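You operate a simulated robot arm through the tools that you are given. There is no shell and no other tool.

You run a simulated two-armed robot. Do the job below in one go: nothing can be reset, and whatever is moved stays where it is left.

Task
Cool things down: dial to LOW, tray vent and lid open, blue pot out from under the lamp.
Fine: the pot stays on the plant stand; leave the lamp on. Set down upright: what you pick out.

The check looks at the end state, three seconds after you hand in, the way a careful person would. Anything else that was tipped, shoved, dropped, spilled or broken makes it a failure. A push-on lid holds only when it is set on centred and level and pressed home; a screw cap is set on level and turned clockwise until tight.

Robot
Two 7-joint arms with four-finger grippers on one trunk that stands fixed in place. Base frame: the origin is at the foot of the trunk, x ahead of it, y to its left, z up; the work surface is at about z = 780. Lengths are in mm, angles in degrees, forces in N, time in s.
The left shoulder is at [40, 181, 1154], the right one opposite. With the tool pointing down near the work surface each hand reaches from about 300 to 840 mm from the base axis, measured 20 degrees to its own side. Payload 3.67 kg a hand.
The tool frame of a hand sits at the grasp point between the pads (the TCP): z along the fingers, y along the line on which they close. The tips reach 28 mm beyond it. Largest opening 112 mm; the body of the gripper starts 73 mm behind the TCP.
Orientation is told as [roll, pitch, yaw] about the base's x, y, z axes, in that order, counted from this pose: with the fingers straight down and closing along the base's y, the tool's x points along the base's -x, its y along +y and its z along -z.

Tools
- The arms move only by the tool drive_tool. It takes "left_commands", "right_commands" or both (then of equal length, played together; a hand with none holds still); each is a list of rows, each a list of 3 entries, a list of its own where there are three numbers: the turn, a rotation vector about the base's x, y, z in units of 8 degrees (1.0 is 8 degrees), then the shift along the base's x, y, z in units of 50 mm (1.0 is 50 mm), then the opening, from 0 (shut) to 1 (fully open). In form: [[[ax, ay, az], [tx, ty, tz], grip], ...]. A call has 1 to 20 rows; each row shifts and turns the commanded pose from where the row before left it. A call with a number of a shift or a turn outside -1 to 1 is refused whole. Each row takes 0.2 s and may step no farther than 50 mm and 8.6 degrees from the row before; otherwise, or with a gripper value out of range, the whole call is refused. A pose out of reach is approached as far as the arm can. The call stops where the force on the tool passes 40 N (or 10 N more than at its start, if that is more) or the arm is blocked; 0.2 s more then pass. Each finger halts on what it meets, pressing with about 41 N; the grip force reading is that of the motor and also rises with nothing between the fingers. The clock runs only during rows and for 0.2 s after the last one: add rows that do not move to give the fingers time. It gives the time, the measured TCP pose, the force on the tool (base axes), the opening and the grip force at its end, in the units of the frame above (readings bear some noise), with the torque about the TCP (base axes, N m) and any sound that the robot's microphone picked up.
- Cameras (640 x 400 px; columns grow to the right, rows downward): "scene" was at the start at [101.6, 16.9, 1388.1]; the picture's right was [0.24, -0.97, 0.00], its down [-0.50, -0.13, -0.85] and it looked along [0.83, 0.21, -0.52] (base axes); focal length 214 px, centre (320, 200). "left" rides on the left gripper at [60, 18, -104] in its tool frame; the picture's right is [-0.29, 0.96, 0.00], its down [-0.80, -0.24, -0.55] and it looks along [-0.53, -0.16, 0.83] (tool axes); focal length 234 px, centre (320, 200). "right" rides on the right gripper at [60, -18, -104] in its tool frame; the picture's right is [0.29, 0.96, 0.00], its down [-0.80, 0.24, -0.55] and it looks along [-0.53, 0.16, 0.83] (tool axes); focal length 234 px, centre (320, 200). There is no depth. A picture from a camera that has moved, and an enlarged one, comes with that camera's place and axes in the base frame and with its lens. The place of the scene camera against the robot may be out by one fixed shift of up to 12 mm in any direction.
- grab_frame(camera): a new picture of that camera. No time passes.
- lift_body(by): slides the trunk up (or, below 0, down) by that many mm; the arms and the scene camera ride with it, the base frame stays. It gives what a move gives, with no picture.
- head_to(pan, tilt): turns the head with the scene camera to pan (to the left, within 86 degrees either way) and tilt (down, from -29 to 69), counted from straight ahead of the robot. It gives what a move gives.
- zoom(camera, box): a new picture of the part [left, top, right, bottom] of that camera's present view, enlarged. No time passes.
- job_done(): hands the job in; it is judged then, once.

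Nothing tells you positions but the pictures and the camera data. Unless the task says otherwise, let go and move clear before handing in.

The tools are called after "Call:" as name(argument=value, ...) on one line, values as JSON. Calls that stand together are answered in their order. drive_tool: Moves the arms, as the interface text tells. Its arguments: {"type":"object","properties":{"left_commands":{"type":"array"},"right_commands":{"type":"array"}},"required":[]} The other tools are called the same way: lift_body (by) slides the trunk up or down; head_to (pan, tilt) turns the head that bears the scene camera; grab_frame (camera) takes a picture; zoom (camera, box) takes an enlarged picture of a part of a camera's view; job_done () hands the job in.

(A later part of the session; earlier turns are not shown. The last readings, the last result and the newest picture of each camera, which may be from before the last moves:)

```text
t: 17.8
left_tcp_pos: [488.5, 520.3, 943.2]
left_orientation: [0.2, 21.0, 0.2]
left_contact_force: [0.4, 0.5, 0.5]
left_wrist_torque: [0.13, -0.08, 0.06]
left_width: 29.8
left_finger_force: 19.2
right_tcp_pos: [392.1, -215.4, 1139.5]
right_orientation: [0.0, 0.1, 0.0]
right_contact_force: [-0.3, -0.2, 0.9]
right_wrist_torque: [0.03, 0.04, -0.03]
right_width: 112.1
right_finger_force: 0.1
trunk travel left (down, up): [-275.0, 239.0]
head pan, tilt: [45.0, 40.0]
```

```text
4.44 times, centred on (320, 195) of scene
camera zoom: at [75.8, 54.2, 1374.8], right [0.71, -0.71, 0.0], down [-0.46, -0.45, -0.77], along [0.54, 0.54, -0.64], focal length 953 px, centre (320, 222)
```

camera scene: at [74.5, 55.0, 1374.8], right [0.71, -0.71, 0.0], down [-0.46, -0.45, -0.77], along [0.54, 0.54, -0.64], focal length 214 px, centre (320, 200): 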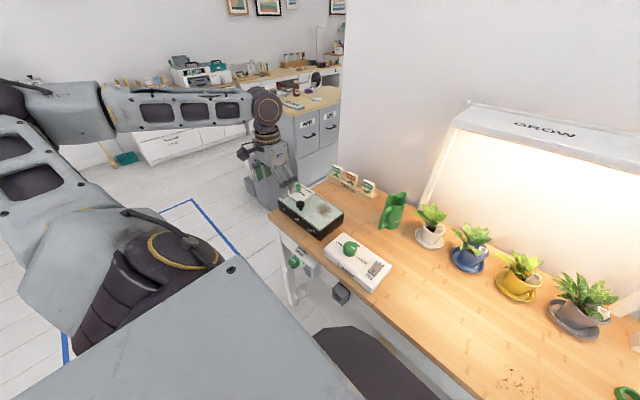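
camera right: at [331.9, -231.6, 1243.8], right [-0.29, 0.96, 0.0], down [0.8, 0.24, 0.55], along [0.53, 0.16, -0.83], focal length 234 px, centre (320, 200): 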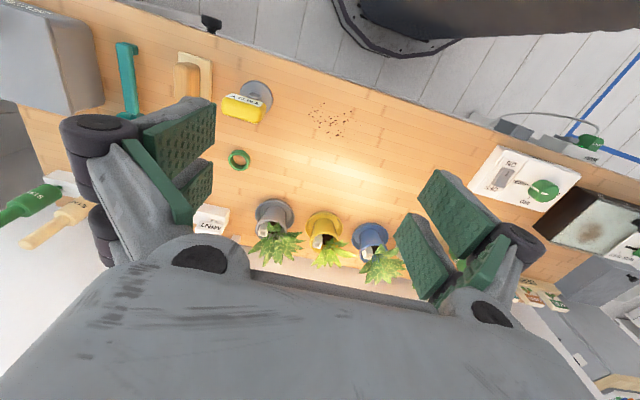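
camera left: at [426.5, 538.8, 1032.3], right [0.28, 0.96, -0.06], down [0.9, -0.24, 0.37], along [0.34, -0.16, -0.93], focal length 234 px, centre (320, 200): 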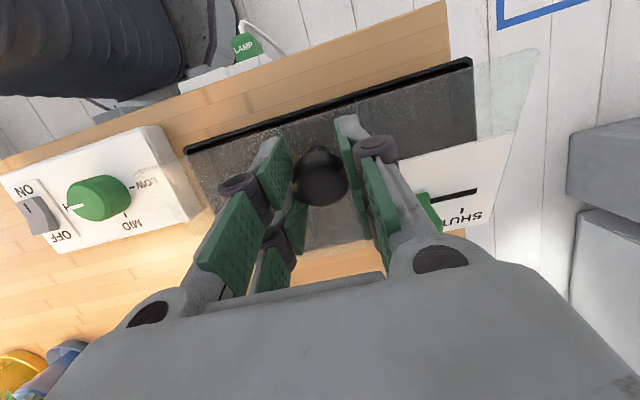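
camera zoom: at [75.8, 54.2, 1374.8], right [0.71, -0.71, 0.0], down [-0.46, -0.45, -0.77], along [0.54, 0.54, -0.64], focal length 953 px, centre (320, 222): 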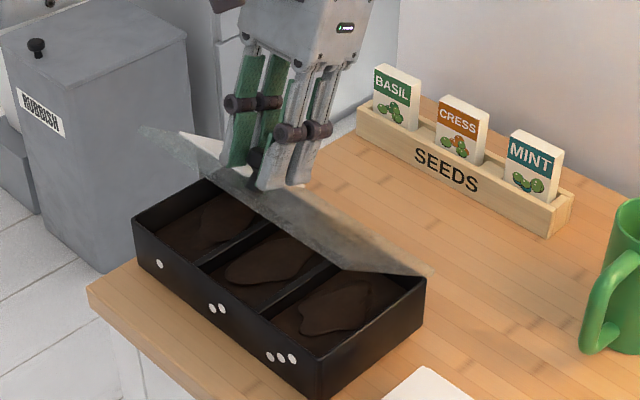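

The forces dropped to nearly zero, so the knob may be slipping from the pads. I'll look before anything else moves.

Call:
grab_frame(camera="left")

Call:
zoom(camera="left", box=[220, 80, 440, 280])

Call:
zoom(camera="scene", box=[285, 150, 345, 210])

```text
taken
camera left: at [470.3, 538.3, 1061.6], right [0.27, 0.96, -0.1], down [0.94, -0.24, 0.23], along [0.2, -0.16, -0.97], focal length 234 px, centre (320, 200)
```

left: 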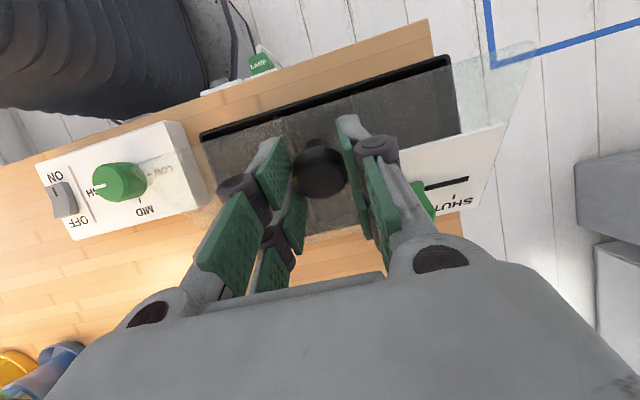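

```text
2.00 times, centred on (330, 180) of left
camera zoom: at [470.3, 538.3, 1061.6], right [0.27, 0.96, -0.1], down [0.94, -0.24, 0.23], along [0.2, -0.16, -0.97], focal length 468 px, centre (300, 240)
```

zoom: 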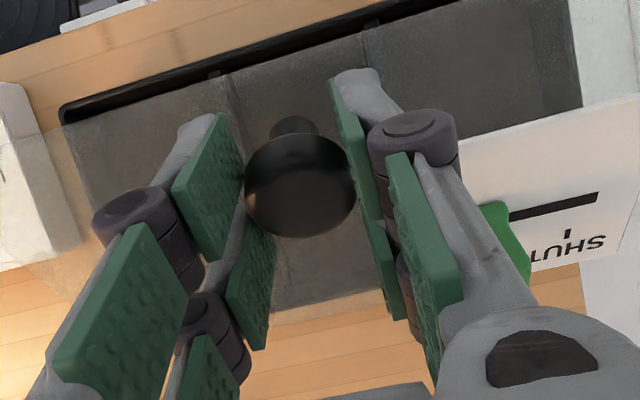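

```text
6.67 times, centred on (315, 180) of scene
camera zoom: at [75.8, 54.2, 1374.8], right [0.71, -0.71, 0.0], down [-0.46, -0.45, -0.77], along [0.54, 0.54, -0.64], focal length 1430 px, centre (353, 333)
```

zoom: 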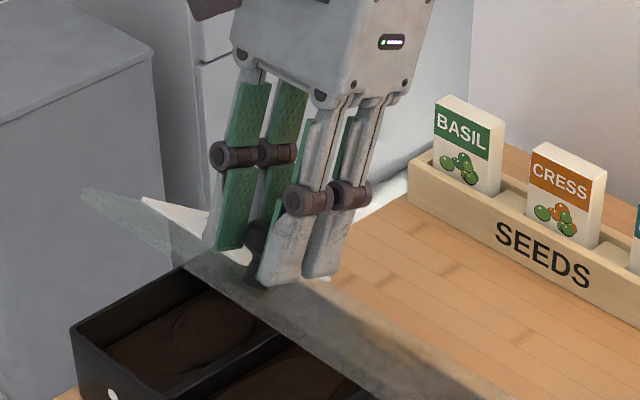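

The knob is still visually between the pads. I'll hold still for a moment, squeezing, and see what the lid does.

Call:
drive_tool(left_commands=[[[0, 0, 0], [0, 0, 0], 0.15]])

Call:
zoom(camera="scene", box=[260, 150, 380, 240])

Call:
zoom(camera="left", box=[220, 80, 440, 280])

```text
t: 18.2
left_tcp_pos: [489.4, 520.2, 944.0]
left_orientation: [0.0, 21.0, 0.0]
left_contact_force: [2.6, 1.7, -1.0]
left_wrist_torque: [-0.02, -0.31, 0.01]
left_width: 29.5
left_finger_force: 44.6
right_tcp_pos: [392.5, -213.9, 1139.0]
right_orientation: [0.0, 0.0, 0.0]
right_contact_force: [0.1, -0.2, -0.1]
right_wrist_torque: [-0.01, -0.01, 0.0]
right_width: 111.9
right_finger_force: 0.0
trunk travel left (down, up): [-275.0, 239.0]
head pan, tilt: [45.0, 40.0]
```

```text
4.44 times, centred on (320, 195) of scene
camera zoom: at [75.4, 55.3, 1374.8], right [0.71, -0.71, 0.0], down [-0.46, -0.45, -0.77], along [0.54, 0.54, -0.64], focal length 953 px, centre (320, 222)
```

zoom: 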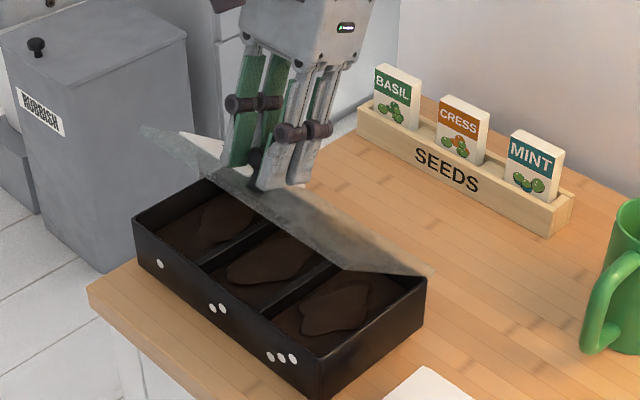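

```text
2.00 times, centred on (330, 180) of left
camera zoom: at [470.2, 538.5, 1061.5], right [0.27, 0.96, -0.1], down [0.94, -0.24, 0.23], along [0.2, -0.16, -0.97], focal length 468 px, centre (300, 240)
```

zoom: 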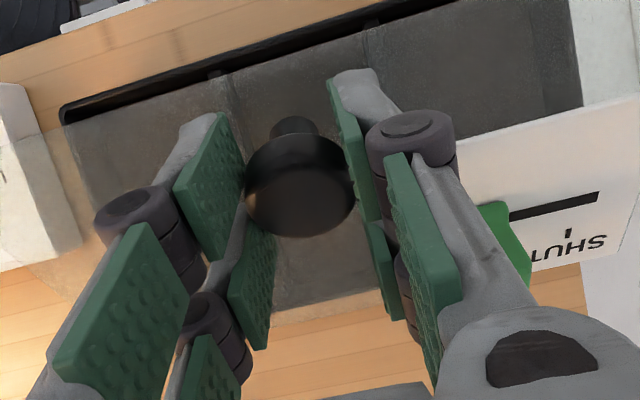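

The grip has recovered (44 N) and the lid holds at about 40°. I continue along the arc.

Call:
drive_tool(left_commands=[[[0, 0.45, 0], [0.202, 0, 0.12], 0.15], [[0, 0.45, 0], [0.216, 0, 0.102], 0.15], [[0, 0, 0], [0, 0, 0], 0.15]])

Call:
zoom(camera="scene", box=[260, 150, 380, 240])

Call:
zoom(camera="left", box=[220, 80, 440, 280])

```text
t: 19.0
left_tcp_pos: [508.2, 519.9, 954.1]
left_orientation: [-0.1, 28.1, -0.2]
left_contact_force: [-4.9, 6.6, -5.2]
left_wrist_torque: [0.38, 0.66, -0.1]
left_width: 29.3
left_finger_force: 45.0
right_tcp_pos: [391.8, -212.3, 1140.0]
right_orientation: [-0.1, 0.0, -0.1]
right_contact_force: [0.0, 0.3, -0.2]
right_wrist_torque: [-0.01, -0.04, 0.02]
right_width: 112.1
right_finger_force: 0.1
trunk travel left (down, up): [-275.0, 239.0]
head pan, tilt: [45.0, 40.0]
```

```text
4.44 times, centred on (320, 195) of scene
camera zoom: at [73.4, 56.2, 1374.6], right [0.71, -0.71, 0.0], down [-0.45, -0.46, -0.77], along [0.54, 0.54, -0.64], focal length 953 px, centre (320, 222)
```

zoom: 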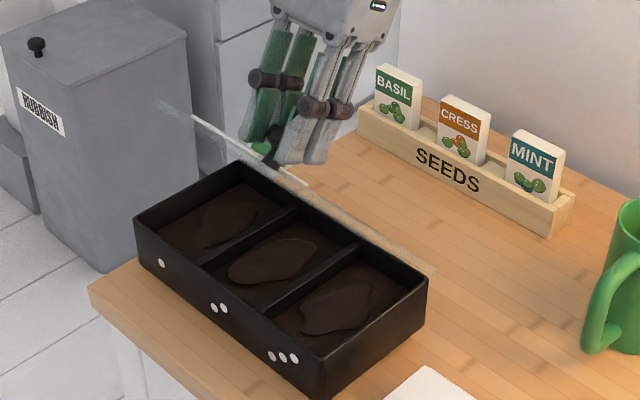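

```text
2.00 times, centred on (330, 180) of left
camera zoom: at [504.6, 538.7, 1073.9], right [0.26, 0.96, -0.14], down [0.96, -0.24, 0.11], along [0.08, -0.16, -0.98], focal length 468 px, centre (300, 240)
```

zoom: 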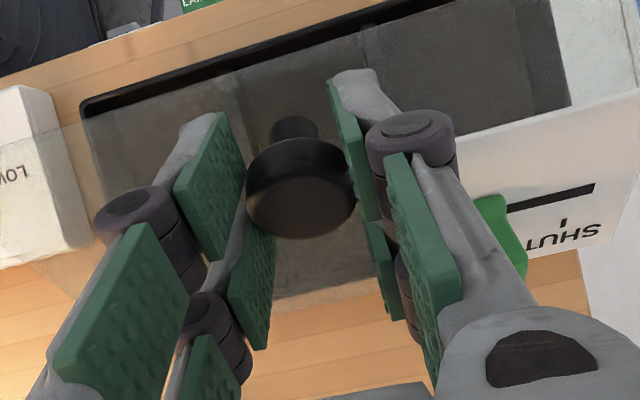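

The lid is at about 55° and following well. I continue.

Call:
drive_tool(left_commands=[[[0, 0.45, 0], [0.224, 0.01, 0.076], 0.15], [[0, 0.45, 0], [0.232, 0, 0.056], 0.15], [[0, 0.4, 0], [0.236, 0, 0.03], 0.15], [[0, 0, 0], [0, 0, 0], 0.15]])

Call:
zoom(camera="scene", box=[260, 150, 380, 240])

Call:
zoom(camera="left", box=[220, 80, 440, 280])

```text
t: 20.0
left_tcp_pos: [542.9, 519.9, 964.5]
left_orientation: [0.0, 38.4, -0.1]
left_contact_force: [-7.3, 2.8, 4.1]
left_wrist_torque: [0.06, 0.86, 0.02]
left_width: 29.3
left_finger_force: 45.2
right_tcp_pos: [391.8, -214.1, 1140.9]
right_orientation: [0.0, -0.1, 0.1]
right_contact_force: [-0.3, -0.6, 1.0]
right_wrist_torque: [-0.02, 0.03, -0.01]
right_width: 111.9
right_finger_force: 0.1
trunk travel left (down, up): [-275.0, 239.0]
head pan, tilt: [45.0, 40.0]
```

```text
4.44 times, centred on (320, 195) of scene
camera zoom: at [72.9, 55.4, 1374.9], right [0.71, -0.71, 0.0], down [-0.45, -0.45, -0.77], along [0.54, 0.54, -0.64], focal length 953 px, centre (320, 222)
```

zoom: 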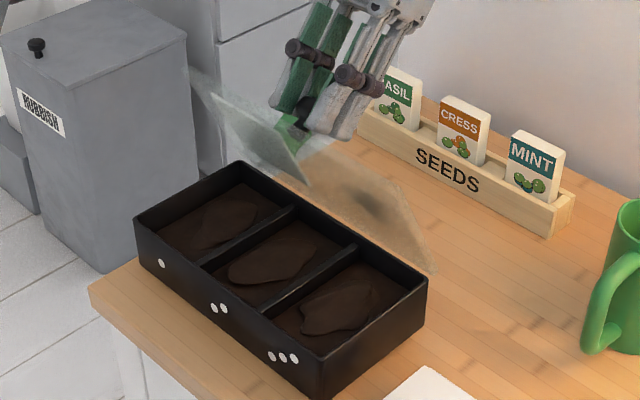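

```text
2.00 times, centred on (330, 180) of left
camera zoom: at [560.7, 538.7, 1082.3], right [0.23, 0.96, -0.18], down [0.97, -0.24, -0.06], along [-0.1, -0.16, -0.98], focal length 468 px, centre (300, 240)
```

zoom: 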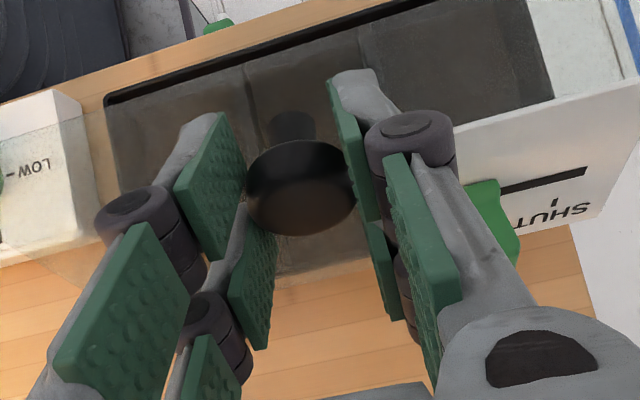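

The lid is at about 72°. I continue past the vertical.

Call:
drive_tool(left_commands=[[[0, 0.3, 0], [0.24, 0, 0.01], 0.15], [[0, 0.3, 0], [0.24, 0, -0.015], 0.15], [[0, 0.3, 0], [0.236, 0, -0.04], 0.15], [[0, 0, 0], [0, 0, 0], 0.15]])

Call:
zoom(camera="scene", box=[260, 150, 380, 240])

Call:
zoom(camera="left", box=[220, 80, 440, 280])

```text
t: 20.9
left_tcp_pos: [561.8, 520.0, 965.8]
left_orientation: [-0.4, 42.5, -0.2]
left_contact_force: [-11.0, 32.8, 14.5]
left_wrist_torque: [0.57, 1.59, -0.36]
left_width: 29.3
left_finger_force: 44.7
left hand out of reach, approached as far as the arm can: row 2, 3
right_tcp_pos: [390.4, -209.6, 1140.0]
right_orientation: [-0.2, 0.1, -0.2]
right_contact_force: [0.2, 0.4, 0.2]
right_wrist_torque: [-0.03, 0.04, -0.03]
right_width: 112.3
right_finger_force: 0.0
trunk travel left (down, up): [-275.0, 239.0]
head pan, tilt: [45.0, 40.0]
stopped in row 4 (left hand): the force on the tool passed its limit at 41 N (the readings are from after the stop); the commanded pose is now the measured one
```

```text
4.44 times, centred on (320, 195) of scene
camera zoom: at [73.4, 60.4, 1374.6], right [0.71, -0.71, 0.0], down [-0.45, -0.46, -0.76], along [0.54, 0.54, -0.64], focal length 953 px, centre (320, 222)
```

zoom: 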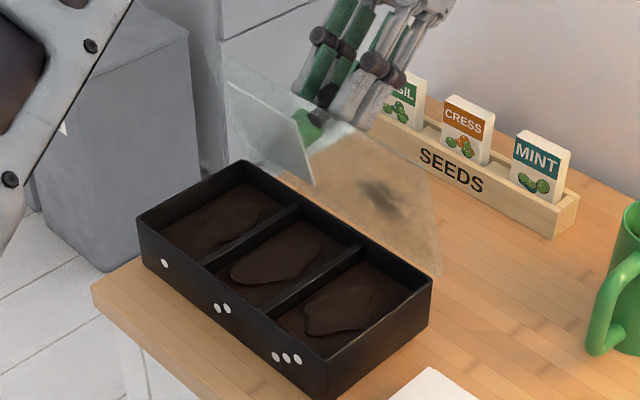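

```text
2.00 times, centred on (330, 180) of left
camera zoom: at [589.7, 539.2, 1081.9], right [0.21, 0.96, -0.2], down [0.96, -0.24, -0.13], along [-0.17, -0.16, -0.97], focal length 468 px, centre (300, 240)
```

zoom: 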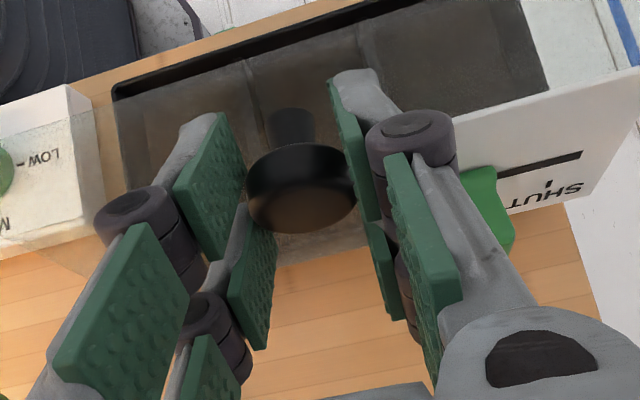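

Tilting further runs out of reach. I'll tilt the hand back while carrying the lid past vertical; the knob can pivot between the pads.

Call:
drive_tool(left_commands=[[[0, -0.36, 0], [0.1, 0, -0.02], 0.15], [[0, -0.36, 0], [0.1, 0, -0.02], 0.15], [[0, -0.36, 0], [0.1, 0, -0.03], 0.15], [[0, 0, 0], [0, 0, 0], 0.15]])

Call:
zoom(camera="scene", box=[260, 150, 380, 240])

Call:
zoom(camera="left", box=[220, 80, 440, 280])

```text
t: 21.5
left_tcp_pos: [568.6, 519.8, 965.0]
left_orientation: [0.8, 37.9, 0.6]
left_contact_force: [-12.3, 12.4, 15.2]
left_wrist_torque: [0.15, 1.83, -0.31]
left_width: 28.8
left_finger_force: 45.6
right_tcp_pos: [391.2, -215.6, 1139.6]
right_orientation: [0.0, 0.1, 0.0]
right_contact_force: [-0.8, -0.7, -0.5]
right_wrist_torque: [0.04, 0.02, 0.01]
right_width: 112.1
right_finger_force: 0.1
trunk travel left (down, up): [-275.0, 239.0]
head pan, tilt: [45.0, 40.0]
stopped in row 3 (left hand): the force on the tool passed its limit at 49 N (the readings are from after the stop); the commanded pose is now the measured one
```

```text
4.44 times, centred on (320, 195) of scene
camera zoom: at [74.0, 54.4, 1374.8], right [0.71, -0.71, 0.0], down [-0.45, -0.45, -0.77], along [0.54, 0.54, -0.64], focal length 953 px, centre (320, 222)
```

zoom: 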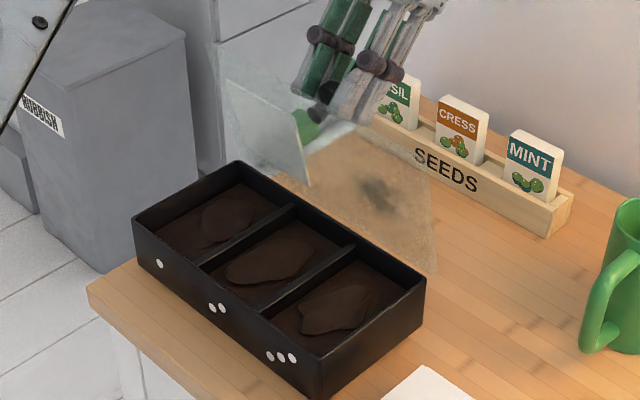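

```text
2.00 times, centred on (330, 180) of left
camera zoom: at [586.2, 537.2, 1084.1], right [0.22, 0.96, -0.17], down [0.97, -0.24, -0.05], along [-0.09, -0.15, -0.98], focal length 468 px, centre (300, 240)
```

zoom: 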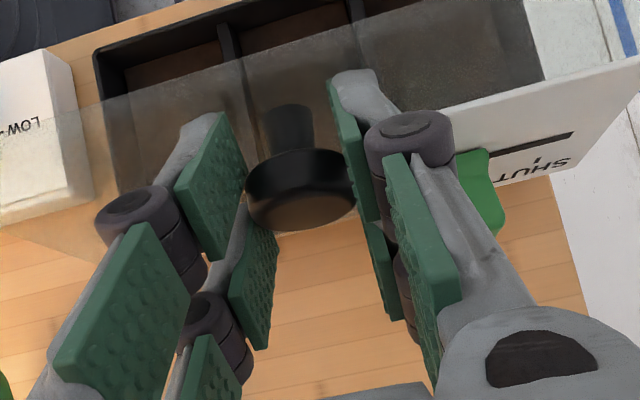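

The lid is about 85° open; the high force seems to come from pad friction on the knob. I'll take smaller steps and relieve the residual force first.

Call:
drive_tool(left_commands=[[[-0.1, 0, -0.075], [0, 0, 0.03], 0.15], [[0, 0, 0], [0, 0, 0], 0.15]])

```text
t: 22.1
left_tcp_pos: [569.4, 519.8, 965.3]
left_orientation: [-0.5, 37.5, -0.8]
left_contact_force: [-5.5, 9.0, 7.8]
left_wrist_torque: [0.29, 0.83, 0.36]
left_width: 28.5
left_finger_force: 44.8
right_tcp_pos: [390.1, -215.1, 1140.2]
right_orientation: [0.1, 0.0, 0.0]
right_contact_force: [-1.1, 0.2, 0.2]
right_wrist_torque: [0.0, 0.01, 0.02]
right_width: 112.2
right_finger_force: 0.0
trunk travel left (down, up): [-275.0, 239.0]
head pan, tilt: [45.0, 40.0]
```

Call:
drive_tool(left_commands=[[[0.05, -0.25, 0.08], [0.068, 0.02, 0.0], 0.15], [[0, -0.25, 0], [0.068, 0, -0.005], 0.15], [[0, -0.25, 0], [0.068, 0, -0.01], 0.15], [[0, 0, 0], [0, 0, 0], 0.15]])

Call:
zoom(camera="scene", box=[260, 150, 380, 240])

Call:
zoom(camera="left", box=[220, 80, 440, 280])

```text
t: 23.1
left_tcp_pos: [577.6, 520.4, 967.9]
left_orientation: [0.1, 31.4, 0.2]
left_contact_force: [-6.6, 14.2, 29.2]
left_wrist_torque: [0.32, 1.66, -0.46]
left_width: 28.4
left_finger_force: 44.7
right_tcp_pos: [390.2, -215.0, 1141.2]
right_orientation: [0.0, -0.2, 0.1]
right_contact_force: [-0.1, 0.6, 1.2]
right_wrist_torque: [-0.05, 0.0, -0.01]
right_width: 112.3
right_finger_force: 0.1
trunk travel left (down, up): [-275.0, 239.0]
head pan, tilt: [45.0, 40.0]
```

```text
4.44 times, centred on (320, 195) of scene
camera zoom: at [71.5, 54.6, 1375.2], right [0.71, -0.71, 0.0], down [-0.45, -0.45, -0.77], along [0.54, 0.54, -0.64], focal length 953 px, centre (320, 222)
```

zoom: 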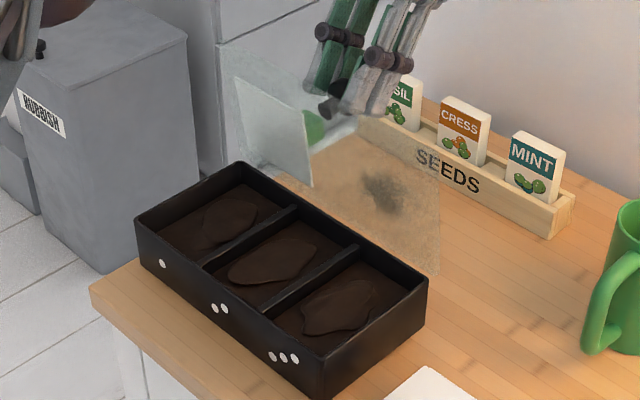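

```text
2.00 times, centred on (330, 180) of left
camera zoom: at [581.9, 538.5, 1087.4], right [0.24, 0.96, -0.15], down [0.97, -0.24, 0.06], along [0.02, -0.16, -0.99], focal length 468 px, centre (300, 240)
```

zoom: 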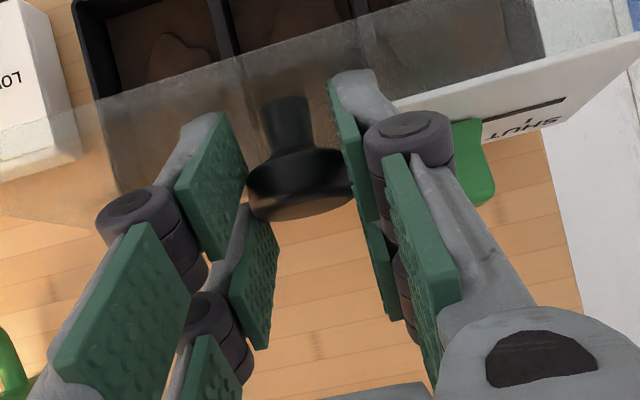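

The lid is about vertical now; the hand presses down a bit, so I'll raise it slightly and keep going.

Call:
drive_tool(left_commands=[[[0, 0, 0], [0, 0.03, 0.06], 0.15], [[0, -0.25, 0], [0.07, 0, 0.01], 0.15], [[0, -0.25, 0], [0.07, 0, 0], 0.15], [[0, -0.25, 0], [0.07, 0, -0.005], 0.15], [[0, 0, 0], [0, 0, 0], 0.15]])

Call:
zoom(camera="scene", box=[260, 150, 380, 240])

Call:
zoom(camera="left", box=[220, 80, 440, 280])

```text
t: 24.3
left_tcp_pos: [590.2, 520.1, 968.3]
left_orientation: [0.0, 25.5, 0.1]
left_contact_force: [-8.6, 1.5, 7.5]
left_wrist_torque: [0.06, 1.47, -0.15]
left_width: 28.7
left_finger_force: 45.4
right_tcp_pos: [390.2, -215.9, 1139.6]
right_orientation: [0.1, -0.1, -0.1]
right_contact_force: [0.4, -0.6, 0.4]
right_wrist_torque: [0.01, 0.0, 0.01]
right_width: 112.0
right_finger_force: 0.1
trunk travel left (down, up): [-275.0, 239.0]
head pan, tilt: [45.0, 40.0]
```

```text
4.44 times, centred on (320, 195) of scene
camera zoom: at [73.2, 54.5, 1374.9], right [0.71, -0.71, 0.0], down [-0.45, -0.45, -0.77], along [0.54, 0.54, -0.64], focal length 953 px, centre (320, 222)
```

zoom: 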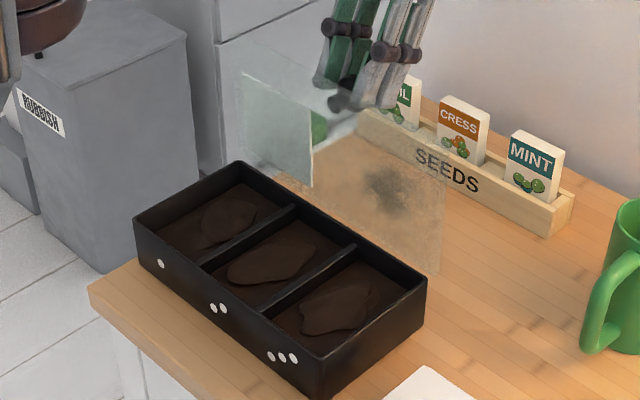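

```text
2.00 times, centred on (330, 180) of left
camera zoom: at [581.8, 538.7, 1088.1], right [0.26, 0.96, -0.12], down [0.96, -0.24, 0.16], along [0.12, -0.16, -0.98], focal length 468 px, centre (300, 240)
```

zoom: 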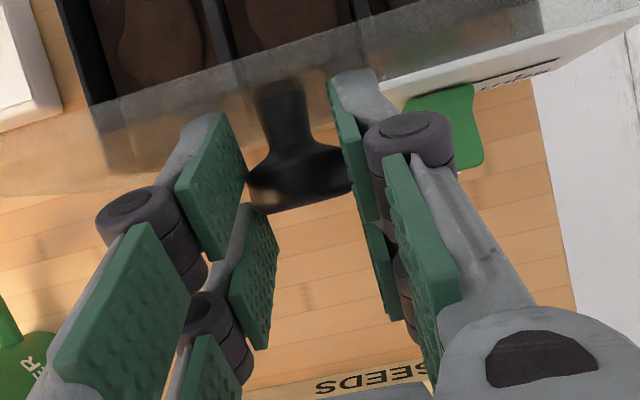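

The lid is just around vertical. I'll take it further back so it leans safely past its balance point.

Call:
drive_tool(left_commands=[[[0, -0.25, 0], [0.066, 0, -0.01], 0.15], [[0, -0.25, 0], [0.064, 0, -0.018], 0.15], [[0, -0.25, 0], [0.062, 0, -0.024], 0.15], [[0, -0.25, 0], [0.06, 0, -0.028], 0.15], [[0, 0, 0], [0, 0, 0], 0.15]])

Call:
zoom(camera="scene", box=[260, 150, 380, 240])

Call:
zoom(camera="left", box=[220, 80, 440, 280])

```text
t: 25.5
left_tcp_pos: [603.3, 520.2, 966.7]
left_orientation: [-0.1, 17.1, 0.2]
left_contact_force: [4.0, 6.7, 29.4]
left_wrist_torque: [0.16, 1.14, -0.18]
left_width: 28.9
left_finger_force: 45.6
right_tcp_pos: [389.5, -216.3, 1139.9]
right_orientation: [0.1, -0.1, -0.1]
right_contact_force: [-0.6, 0.4, 0.1]
right_wrist_torque: [0.01, -0.04, 0.0]
right_width: 112.0
right_finger_force: 0.0
trunk travel left (down, up): [-275.0, 239.0]
head pan, tilt: [45.0, 40.0]
```

```text
4.44 times, centred on (320, 195) of scene
camera zoom: at [72.7, 53.5, 1375.2], right [0.71, -0.71, 0.0], down [-0.45, -0.45, -0.77], along [0.54, 0.54, -0.64], focal length 953 px, centre (320, 222)
```

zoom: 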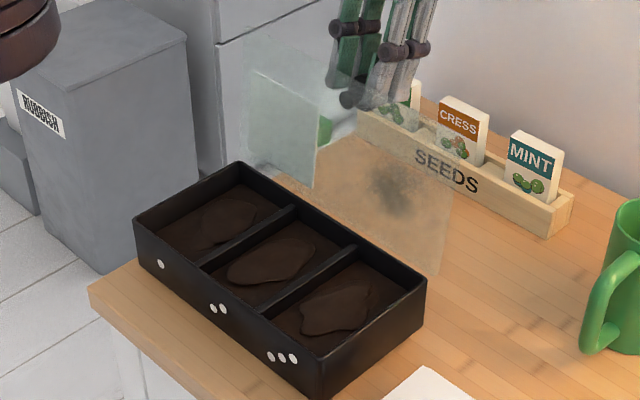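

```text
2.00 times, centred on (330, 180) of left
camera zoom: at [577.9, 538.5, 1083.5], right [0.27, 0.96, -0.09], down [0.93, -0.24, 0.29], along [0.26, -0.16, -0.95], focal length 468 px, centre (300, 240)
```

zoom: 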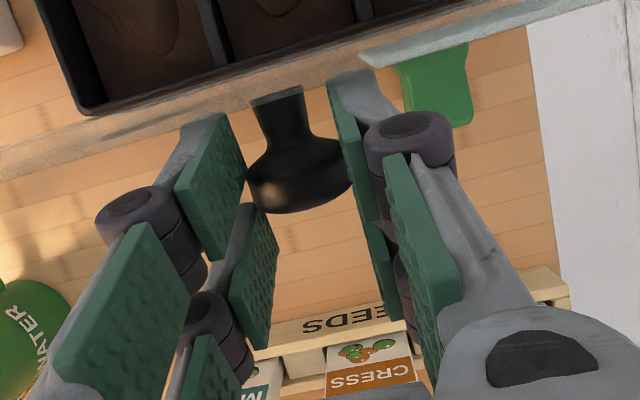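

From the edge-on view I now place the hinge at about x 567, so the lid is near 93°. I'll carry it about 7° further along the corrected arc.

Call:
drive_tool(left_commands=[[[0, 0, 0], [0.07, -0.02, 0.02], 0.15], [[0, 0, 0], [0.08, 0, -0.01], 0.15], [[0, 0, 0], [0.08, 0, -0.015], 0.15], [[0, 0, 0], [0.08, 0, -0.02], 0.15], [[0, 0, 0], [0, 0, 0], 0.15]])

Call:
zoom(camera="scene", box=[260, 150, 380, 240])

Call:
zoom(camera="left", box=[220, 80, 440, 280])

```text
t: 26.7
left_tcp_pos: [612.3, 520.5, 962.3]
left_orientation: [-0.1, 18.8, 0.1]
left_contact_force: [-36.9, -3.8, 9.5]
left_wrist_torque: [-0.57, 0.28, -0.14]
left_width: 28.6
left_finger_force: 44.8
right_tcp_pos: [388.6, -215.7, 1139.8]
right_orientation: [0.2, -0.1, -0.1]
right_contact_force: [0.2, 0.0, -0.7]
right_wrist_torque: [0.02, 0.02, -0.04]
right_width: 112.0
right_finger_force: 0.1
trunk travel left (down, up): [-275.0, 239.0]
head pan, tilt: [45.0, 40.0]
stopped in row 5 (left hand): the force on the tool passed its limit at 43 N (the readings are from after the stop); the commanded pose is now the measured one
```

```text
4.44 times, centred on (320, 195) of scene
camera zoom: at [69.8, 53.7, 1375.2], right [0.71, -0.71, 0.0], down [-0.45, -0.45, -0.77], along [0.54, 0.54, -0.64], focal length 953 px, centre (320, 222)
```

zoom: 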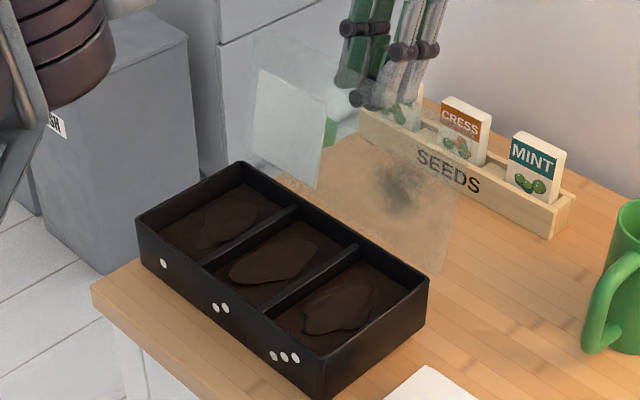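

```text
2.00 times, centred on (330, 180) of left
camera zoom: at [589.7, 538.7, 1080.1], right [0.27, 0.96, -0.09], down [0.93, -0.24, 0.27], along [0.24, -0.16, -0.96], focal length 468 px, centre (300, 240)
```

zoom: 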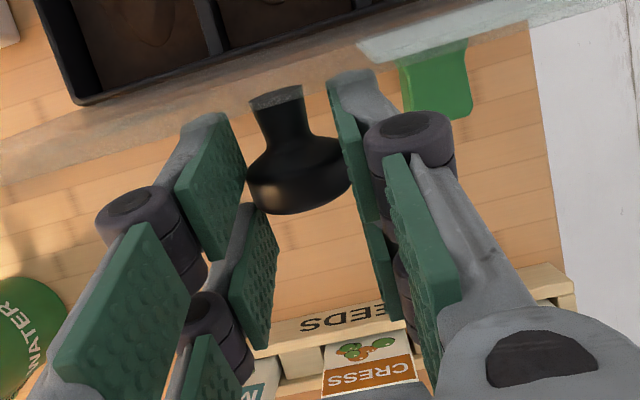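

A firm resistance (-37 N in x) suggests the lid has reached its open stop, leaning past vertical. I'll ease off slightly and open the fingers just a bit.

Call:
drive_tool(left_commands=[[[0, 0, 0], [-0.03, 0, 0], 0.15], [[0, 0, 0], [0, 0, 0], 0.36], [[0, 0, 0], [0, 0, 0], 0.36]])

Call:
zoom(camera="scene", box=[260, 150, 380, 240])

Call:
grab_frame(camera="left")

```text
t: 27.5
left_tcp_pos: [614.7, 520.8, 960.2]
left_orientation: [-0.1, 18.2, 0.1]
left_contact_force: [-0.6, -0.1, 0.1]
left_wrist_torque: [0.02, 0.02, 0.01]
left_width: 40.4
left_finger_force: 0.0
right_tcp_pos: [389.2, -213.5, 1139.9]
right_orientation: [0.0, -0.1, 0.0]
right_contact_force: [-0.9, 0.4, 0.2]
right_wrist_torque: [-0.05, -0.05, 0.03]
right_width: 112.1
right_finger_force: 0.1
trunk travel left (down, up): [-275.0, 239.0]
head pan, tilt: [45.0, 40.0]
```

```text
4.44 times, centred on (320, 195) of scene
camera zoom: at [73.0, 55.0, 1374.9], right [0.71, -0.71, 0.0], down [-0.45, -0.45, -0.77], along [0.54, 0.54, -0.64], focal length 953 px, centre (320, 222)
```

zoom: 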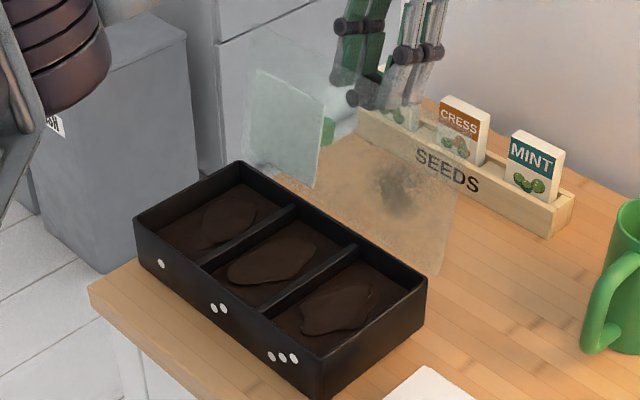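

```text
taken
camera left: at [590.7, 539.0, 1077.7], right [0.27, 0.96, -0.09], down [0.93, -0.24, 0.28], along [0.24, -0.16, -0.96], focal length 234 px, centre (320, 200)
```

left: 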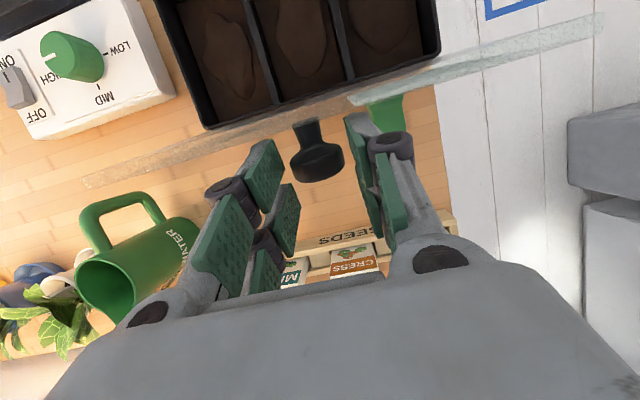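

The lid stays open on its own with the fingers loose. I'll withdraw the hand upward and bring it back to vertical.

Call:
drive_tool(left_commands=[[[0, 0, 0], [0.1, 0, 0.5], 0.38], [[0, 0, 0], [0.05, 0, 0.8], 0.4], [[0, -1, 0], [0, 0, 0.7], 0.4], [[0, -1, 0], [-0.2, 0, 0.7], 0.4], [[0, -0.28, 0], [-0.5, 0, 0.2], 0.4], [[0, 0, 0], [0, 0, 0], 0.4]])

Call:
zoom(camera="scene", box=[220, 110, 420, 270])

Call:
grab_frame(camera="left")

```text
t: 28.9
left_tcp_pos: [589.7, 519.5, 1106.0]
left_orientation: [-0.1, 0.2, 0.1]
left_contact_force: [-0.7, -0.7, -0.8]
left_wrist_torque: [0.0, -0.02, 0.0]
left_width: 44.9
left_finger_force: 0.0
right_tcp_pos: [392.5, -215.2, 1139.0]
right_orientation: [-0.1, 0.1, -0.1]
right_contact_force: [0.4, -0.3, 0.0]
right_wrist_torque: [0.01, 0.04, 0.0]
right_width: 112.0
right_finger_force: 0.1
trunk travel left (down, up): [-275.0, 239.0]
head pan, tilt: [45.0, 40.0]
```

```text
2.50 times, centred on (320, 190) of scene
camera zoom: at [75.3, 55.0, 1374.8], right [0.71, -0.71, 0.0], down [-0.46, -0.45, -0.77], along [0.54, 0.54, -0.64], focal length 536 px, centre (320, 225)
```

zoom: 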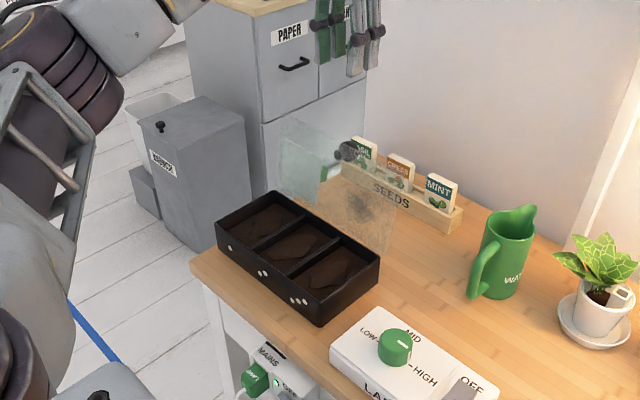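

```text
taken
camera left: at [530.8, 538.4, 1210.0], right [0.29, 0.96, 0.0], down [0.8, -0.24, 0.55], along [0.53, -0.16, -0.83], focal length 234 px, centre (320, 200)
```

left: 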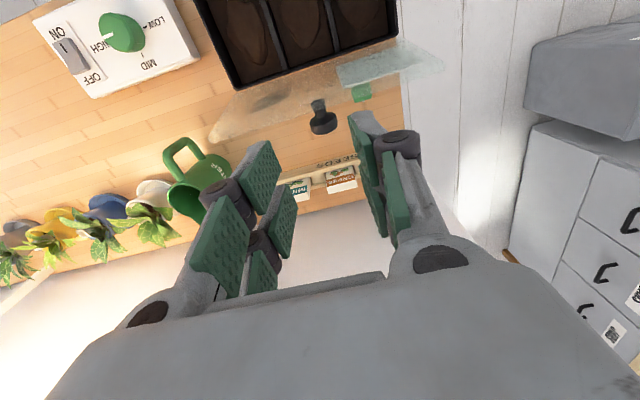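

The lid stands open and steady. Now to the dial: I'll bring the left hand over to the lamp box at a safe height.

Call:
drive_tool(left_commands=[[[0, 0, 0], [-0.457, -0.7, 0], 0.6], [[0, 0, 0], [-0.457, -0.7, 0], 0.6], [[0, 0, 0], [-0.457, -0.7, 0], 0.6], [[0, 0, 0], [-0.457, -0.7, 0], 0.6], [[0, 0, 0], [-0.457, -0.7, 0], 0.6], [[0, 0, 0], [-0.457, -0.7, 0], 0.6], [[0, 0, 0], [-0.457, -0.7, 0], 0.6], [[0, 0, 0], [0, 0, -0.8], 0.6], [[0, 0, 0], [0, 0, -0.8], 0.6], [[0, 0, 0], [0, 0, 0], 0.6]])

Call:
grab_frame(camera="left")

Call:
zoom(camera="left", box=[200, 60, 440, 210])

Call:
grab_frame(camera="scene")

```text
t: 31.1
left_tcp_pos: [426.0, 273.3, 1023.7]
left_orientation: [0.0, 0.0, 0.0]
left_contact_force: [-0.3, 0.2, -0.5]
left_wrist_torque: [0.01, -0.04, -0.01]
left_width: 67.2
left_finger_force: 0.0
right_tcp_pos: [391.2, -215.8, 1138.8]
right_orientation: [0.0, 0.0, -0.2]
right_contact_force: [0.5, -0.5, -0.1]
right_wrist_torque: [0.0, 0.01, 0.0]
right_width: 112.1
right_finger_force: 0.0
trunk travel left (down, up): [-275.0, 239.0]
head pan, tilt: [45.0, 40.0]
```

```text
taken
camera left: at [367.8, 293.1, 1127.9], right [0.29, 0.96, 0.0], down [0.8, -0.24, 0.55], along [0.53, -0.16, -0.83], focal length 234 px, centre (320, 200)
```

left: 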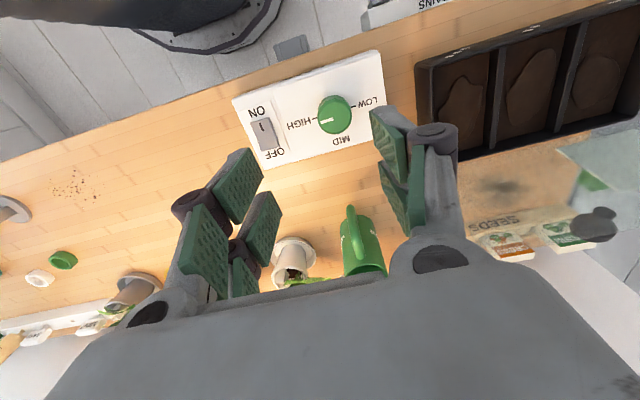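

```text
2.67 times, centred on (320, 135) of left
camera zoom: at [367.8, 293.1, 1127.9], right [0.29, 0.96, 0.0], down [0.8, -0.24, 0.55], along [0.53, -0.16, -0.83], focal length 624 px, centre (320, 373)
```

zoom: 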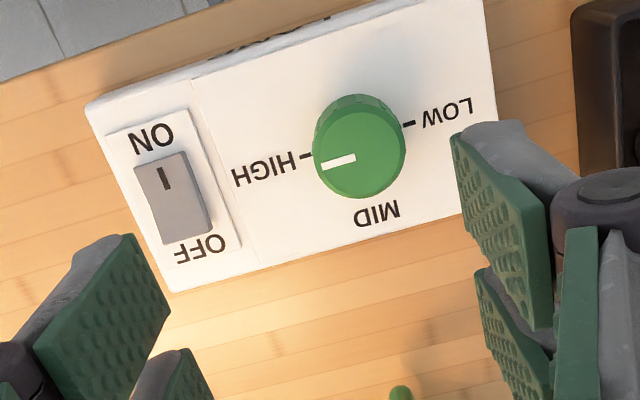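

```text
taken
camera scene: at [74.5, 54.6, 1374.9], right [0.71, -0.71, 0.0], down [-0.45, -0.45, -0.77], along [0.54, 0.54, -0.64], focal length 214 px, centre (320, 200)
```

scene: 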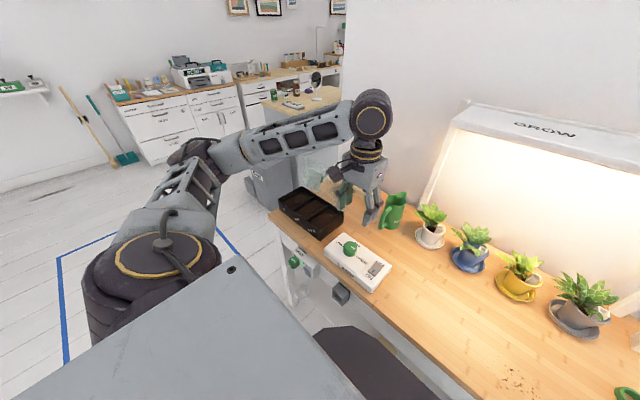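

The dial's pointer is at HIGH and the LOW mark is opposite (left, +y). I'll go lower above the dial for a second fix on its position.

Call:
drive_tool(left_commands=[[[0, 0, 0], [0.3, 0.28, -0.6], 0.6], [[0, 0, 0], [0, 0, -0.9], 0.6], [[0, 0, 0], [0, 0, 0], 0.6]])

Call:
zoom(camera="left", box=[200, 60, 440, 210])

```text
t: 31.9
left_tcp_pos: [442.4, 287.6, 947.5]
left_orientation: [-0.1, 0.1, -0.1]
left_contact_force: [0.1, -0.2, -0.4]
left_wrist_torque: [0.03, 0.01, -0.03]
left_width: 67.2
left_finger_force: 0.0
right_tcp_pos: [391.5, -216.4, 1139.4]
right_orientation: [0.1, 0.0, -0.1]
right_contact_force: [0.1, 0.7, -0.4]
right_wrist_torque: [-0.01, -0.01, 0.02]
right_width: 112.0
right_finger_force: 0.0
trunk travel left (down, up): [-275.0, 239.0]
head pan, tilt: [45.0, 40.0]
```

```text
2.67 times, centred on (320, 135) of left
camera zoom: at [384.6, 305.7, 1053.4], right [0.29, 0.96, 0.0], down [0.8, -0.24, 0.55], along [0.53, -0.16, -0.83], focal length 624 px, centre (320, 373)
```

zoom: 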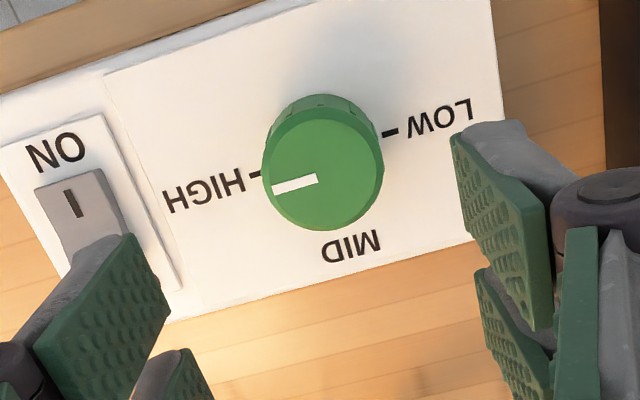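

I place the dial axis at about (440, 289), box top z≈825, dial top z≈847. I'll turn the hand to yaw −45° above it, then go down.

Call:
drive_tool(left_commands=[[[0, 0, -0.9375], [-0.04, 0.04, 0], 0.6], [[0, 0, -0.9375], [0, 0, 0], 0.6], [[0, 0, -0.9375], [0, 0, 0], 0.6], [[0, 0, -0.9375], [0, 0, 0], 0.6], [[0, 0, -0.9375], [0, 0, 0], 0.6], [[0, 0, -0.9375], [0, 0, 0], 0.6], [[0, 0, 0], [0, 0, -0.8], 0.6], [[0, 0, 0], [0, 0, 0], 0.6]])

Call:
grab_frame(camera="left")

Call:
zoom(camera="scene", box=[300, 170, 420, 260])

```text
t: 33.7
left_tcp_pos: [440.7, 291.7, 908.6]
left_orientation: [0.0, 0.1, -45.0]
left_contact_force: [0.1, 0.5, -0.3]
left_wrist_torque: [0.01, 0.01, -0.01]
left_width: 67.1
left_finger_force: 0.0
right_tcp_pos: [391.3, -215.5, 1140.0]
right_orientation: [0.0, 0.1, -0.1]
right_contact_force: [0.6, -0.3, 0.5]
right_wrist_torque: [0.05, -0.01, -0.01]
right_width: 111.7
right_finger_force: 0.0
trunk travel left (down, up): [-275.0, 239.0]
head pan, tilt: [45.0, 40.0]
```

```text
taken
camera left: at [412.3, 348.1, 1013.7], right [0.88, 0.47, 0.0], down [0.39, -0.73, 0.55], along [0.26, -0.49, -0.83], focal length 234 px, centre (320, 200)
```

left: 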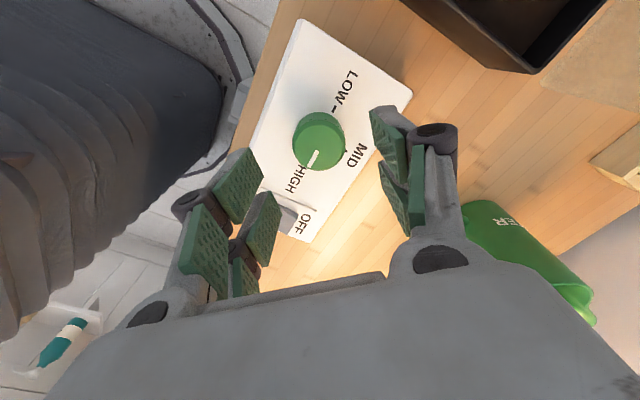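

```text
4.44 times, centred on (360, 215) of scene
camera zoom: at [74.4, 54.6, 1374.9], right [0.71, -0.71, 0.0], down [-0.45, -0.45, -0.77], along [0.54, 0.54, -0.64], focal length 953 px, centre (142, 133)
```

zoom: 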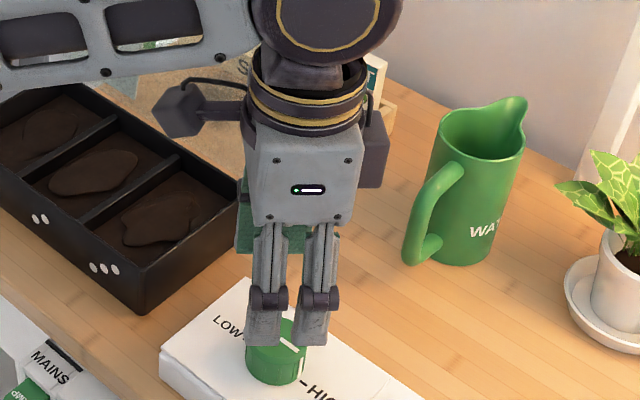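

Call:
zoom(camera="left", box=[240, 80, 400, 220])

```text
2.86 times, centred on (320, 150) of left
camera zoom: at [412.3, 348.1, 1013.7], right [0.88, 0.47, 0.0], down [0.39, -0.73, 0.55], along [0.26, -0.49, -0.83], focal length 669 px, centre (320, 343)
```

zoom: 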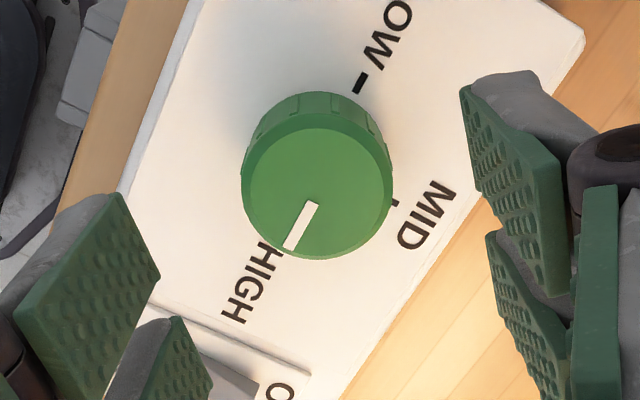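

The dial centre is at about (441.5, 291.5), directly under the hand. I'll go down and close on it.

Call:
drive_tool(left_commands=[[[0, 0, 0], [0.015, 0, -0.6], 0.6], [[0, 0, 0], [0, 0, -0.4], 0.6], [[0, 0, 0], [0, 0, 0], 0.45], [[0, 0, 0], [0, 0, 0], 0.25], [[0, 0, 0], [0, 0, 0], 0.25]])

Call:
grab_frame(camera="left")

Call:
zoom(camera="scene", box=[300, 170, 420, 260])

```text
t: 34.9
left_tcp_pos: [441.1, 288.0, 860.4]
left_orientation: [-0.1, 0.0, -45.1]
left_contact_force: [-10.4, -13.9, -2.6]
left_wrist_torque: [-0.81, -0.3, -0.03]
left_width: 39.8
left_finger_force: 45.4
right_tcp_pos: [389.9, -217.0, 1139.9]
right_orientation: [0.1, 0.0, -0.2]
right_contact_force: [0.1, 0.4, 0.7]
right_wrist_torque: [-0.01, -0.02, 0.0]
right_width: 111.6
right_finger_force: 0.1
trunk travel left (down, up): [-275.0, 239.0]
head pan, tilt: [45.0, 40.0]
```

```text
taken
camera left: at [413.6, 344.7, 963.9], right [0.88, 0.47, 0.0], down [0.39, -0.73, 0.55], along [0.26, -0.49, -0.83], focal length 234 px, centre (320, 200)
```

left: 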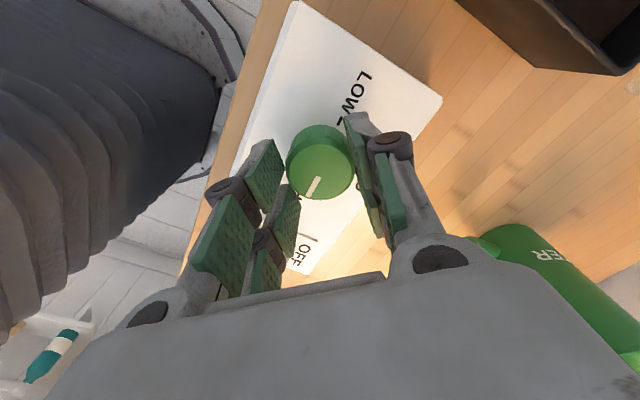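

```text
4.44 times, centred on (360, 215) of scene
camera zoom: at [73.1, 53.2, 1375.0], right [0.71, -0.71, 0.0], down [-0.45, -0.45, -0.77], along [0.54, 0.54, -0.64], focal length 953 px, centre (142, 133)
```

zoom: 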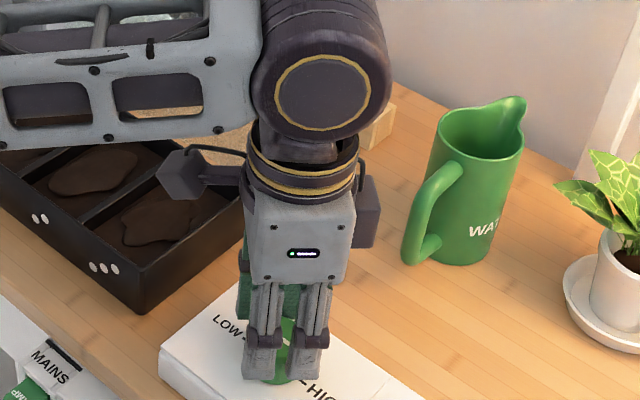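

Gripped (39.8 mm), with a small sideways force; I'll ease toward the dial's true centre, then turn it 45° counter-clockwise and check.

Call:
drive_tool(left_commands=[[[0, 0, 0], [-0.03, -0.045, 0], 0.25], [[0, 0, 0.75], [0, 0, 0], 0.25], [[0, 0, 0.75], [0, 0, 0], 0.25], [[0, 0, 0.75], [0, 0, 0], 0.25], [[0, 0, 0.75], [0, 0, 0], 0.25], [[0, 0, 0], [0, 0, 0], 0.25]])

Call:
grab_frame(camera="left")

Call:
zoom(camera="scene", box=[300, 170, 420, 260])

```text
t: 36.3
left_tcp_pos: [441.1, 288.6, 859.2]
left_orientation: [0.0, -0.1, -20.9]
left_contact_force: [5.4, -12.7, 6.8]
left_wrist_torque: [-0.15, 0.4, -0.03]
left_width: 39.8
left_finger_force: 44.9
right_tcp_pos: [392.2, -215.7, 1139.7]
right_orientation: [0.1, 0.2, 0.0]
right_contact_force: [0.1, 0.0, -0.5]
right_wrist_torque: [-0.02, -0.01, 0.02]
right_width: 112.1
right_finger_force: 0.0
trunk travel left (down, up): [-275.0, 239.0]
head pan, tilt: [45.0, 40.0]
```

```text
taken
camera left: at [392.8, 327.1, 963.9], right [0.61, 0.79, 0.0], down [0.66, -0.51, 0.55], along [0.44, -0.34, -0.83], focal length 234 px, centre (320, 200)
```

left: 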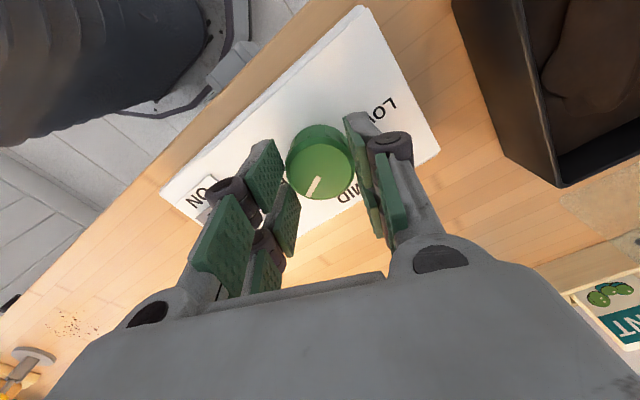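

```text
4.44 times, centred on (360, 215) of scene
camera zoom: at [75.0, 53.2, 1375.0], right [0.71, -0.71, 0.0], down [-0.46, -0.45, -0.77], along [0.54, 0.54, -0.64], focal length 953 px, centre (142, 133)
```

zoom: 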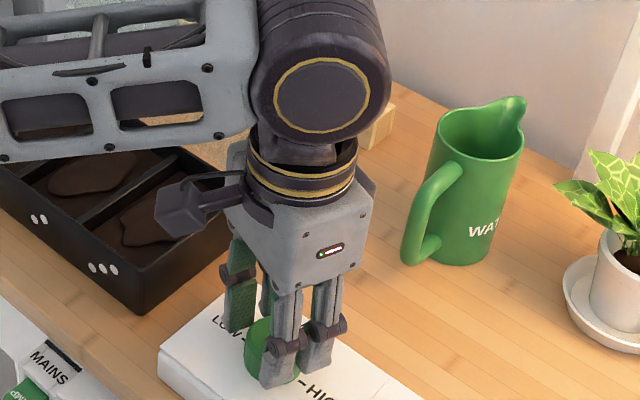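

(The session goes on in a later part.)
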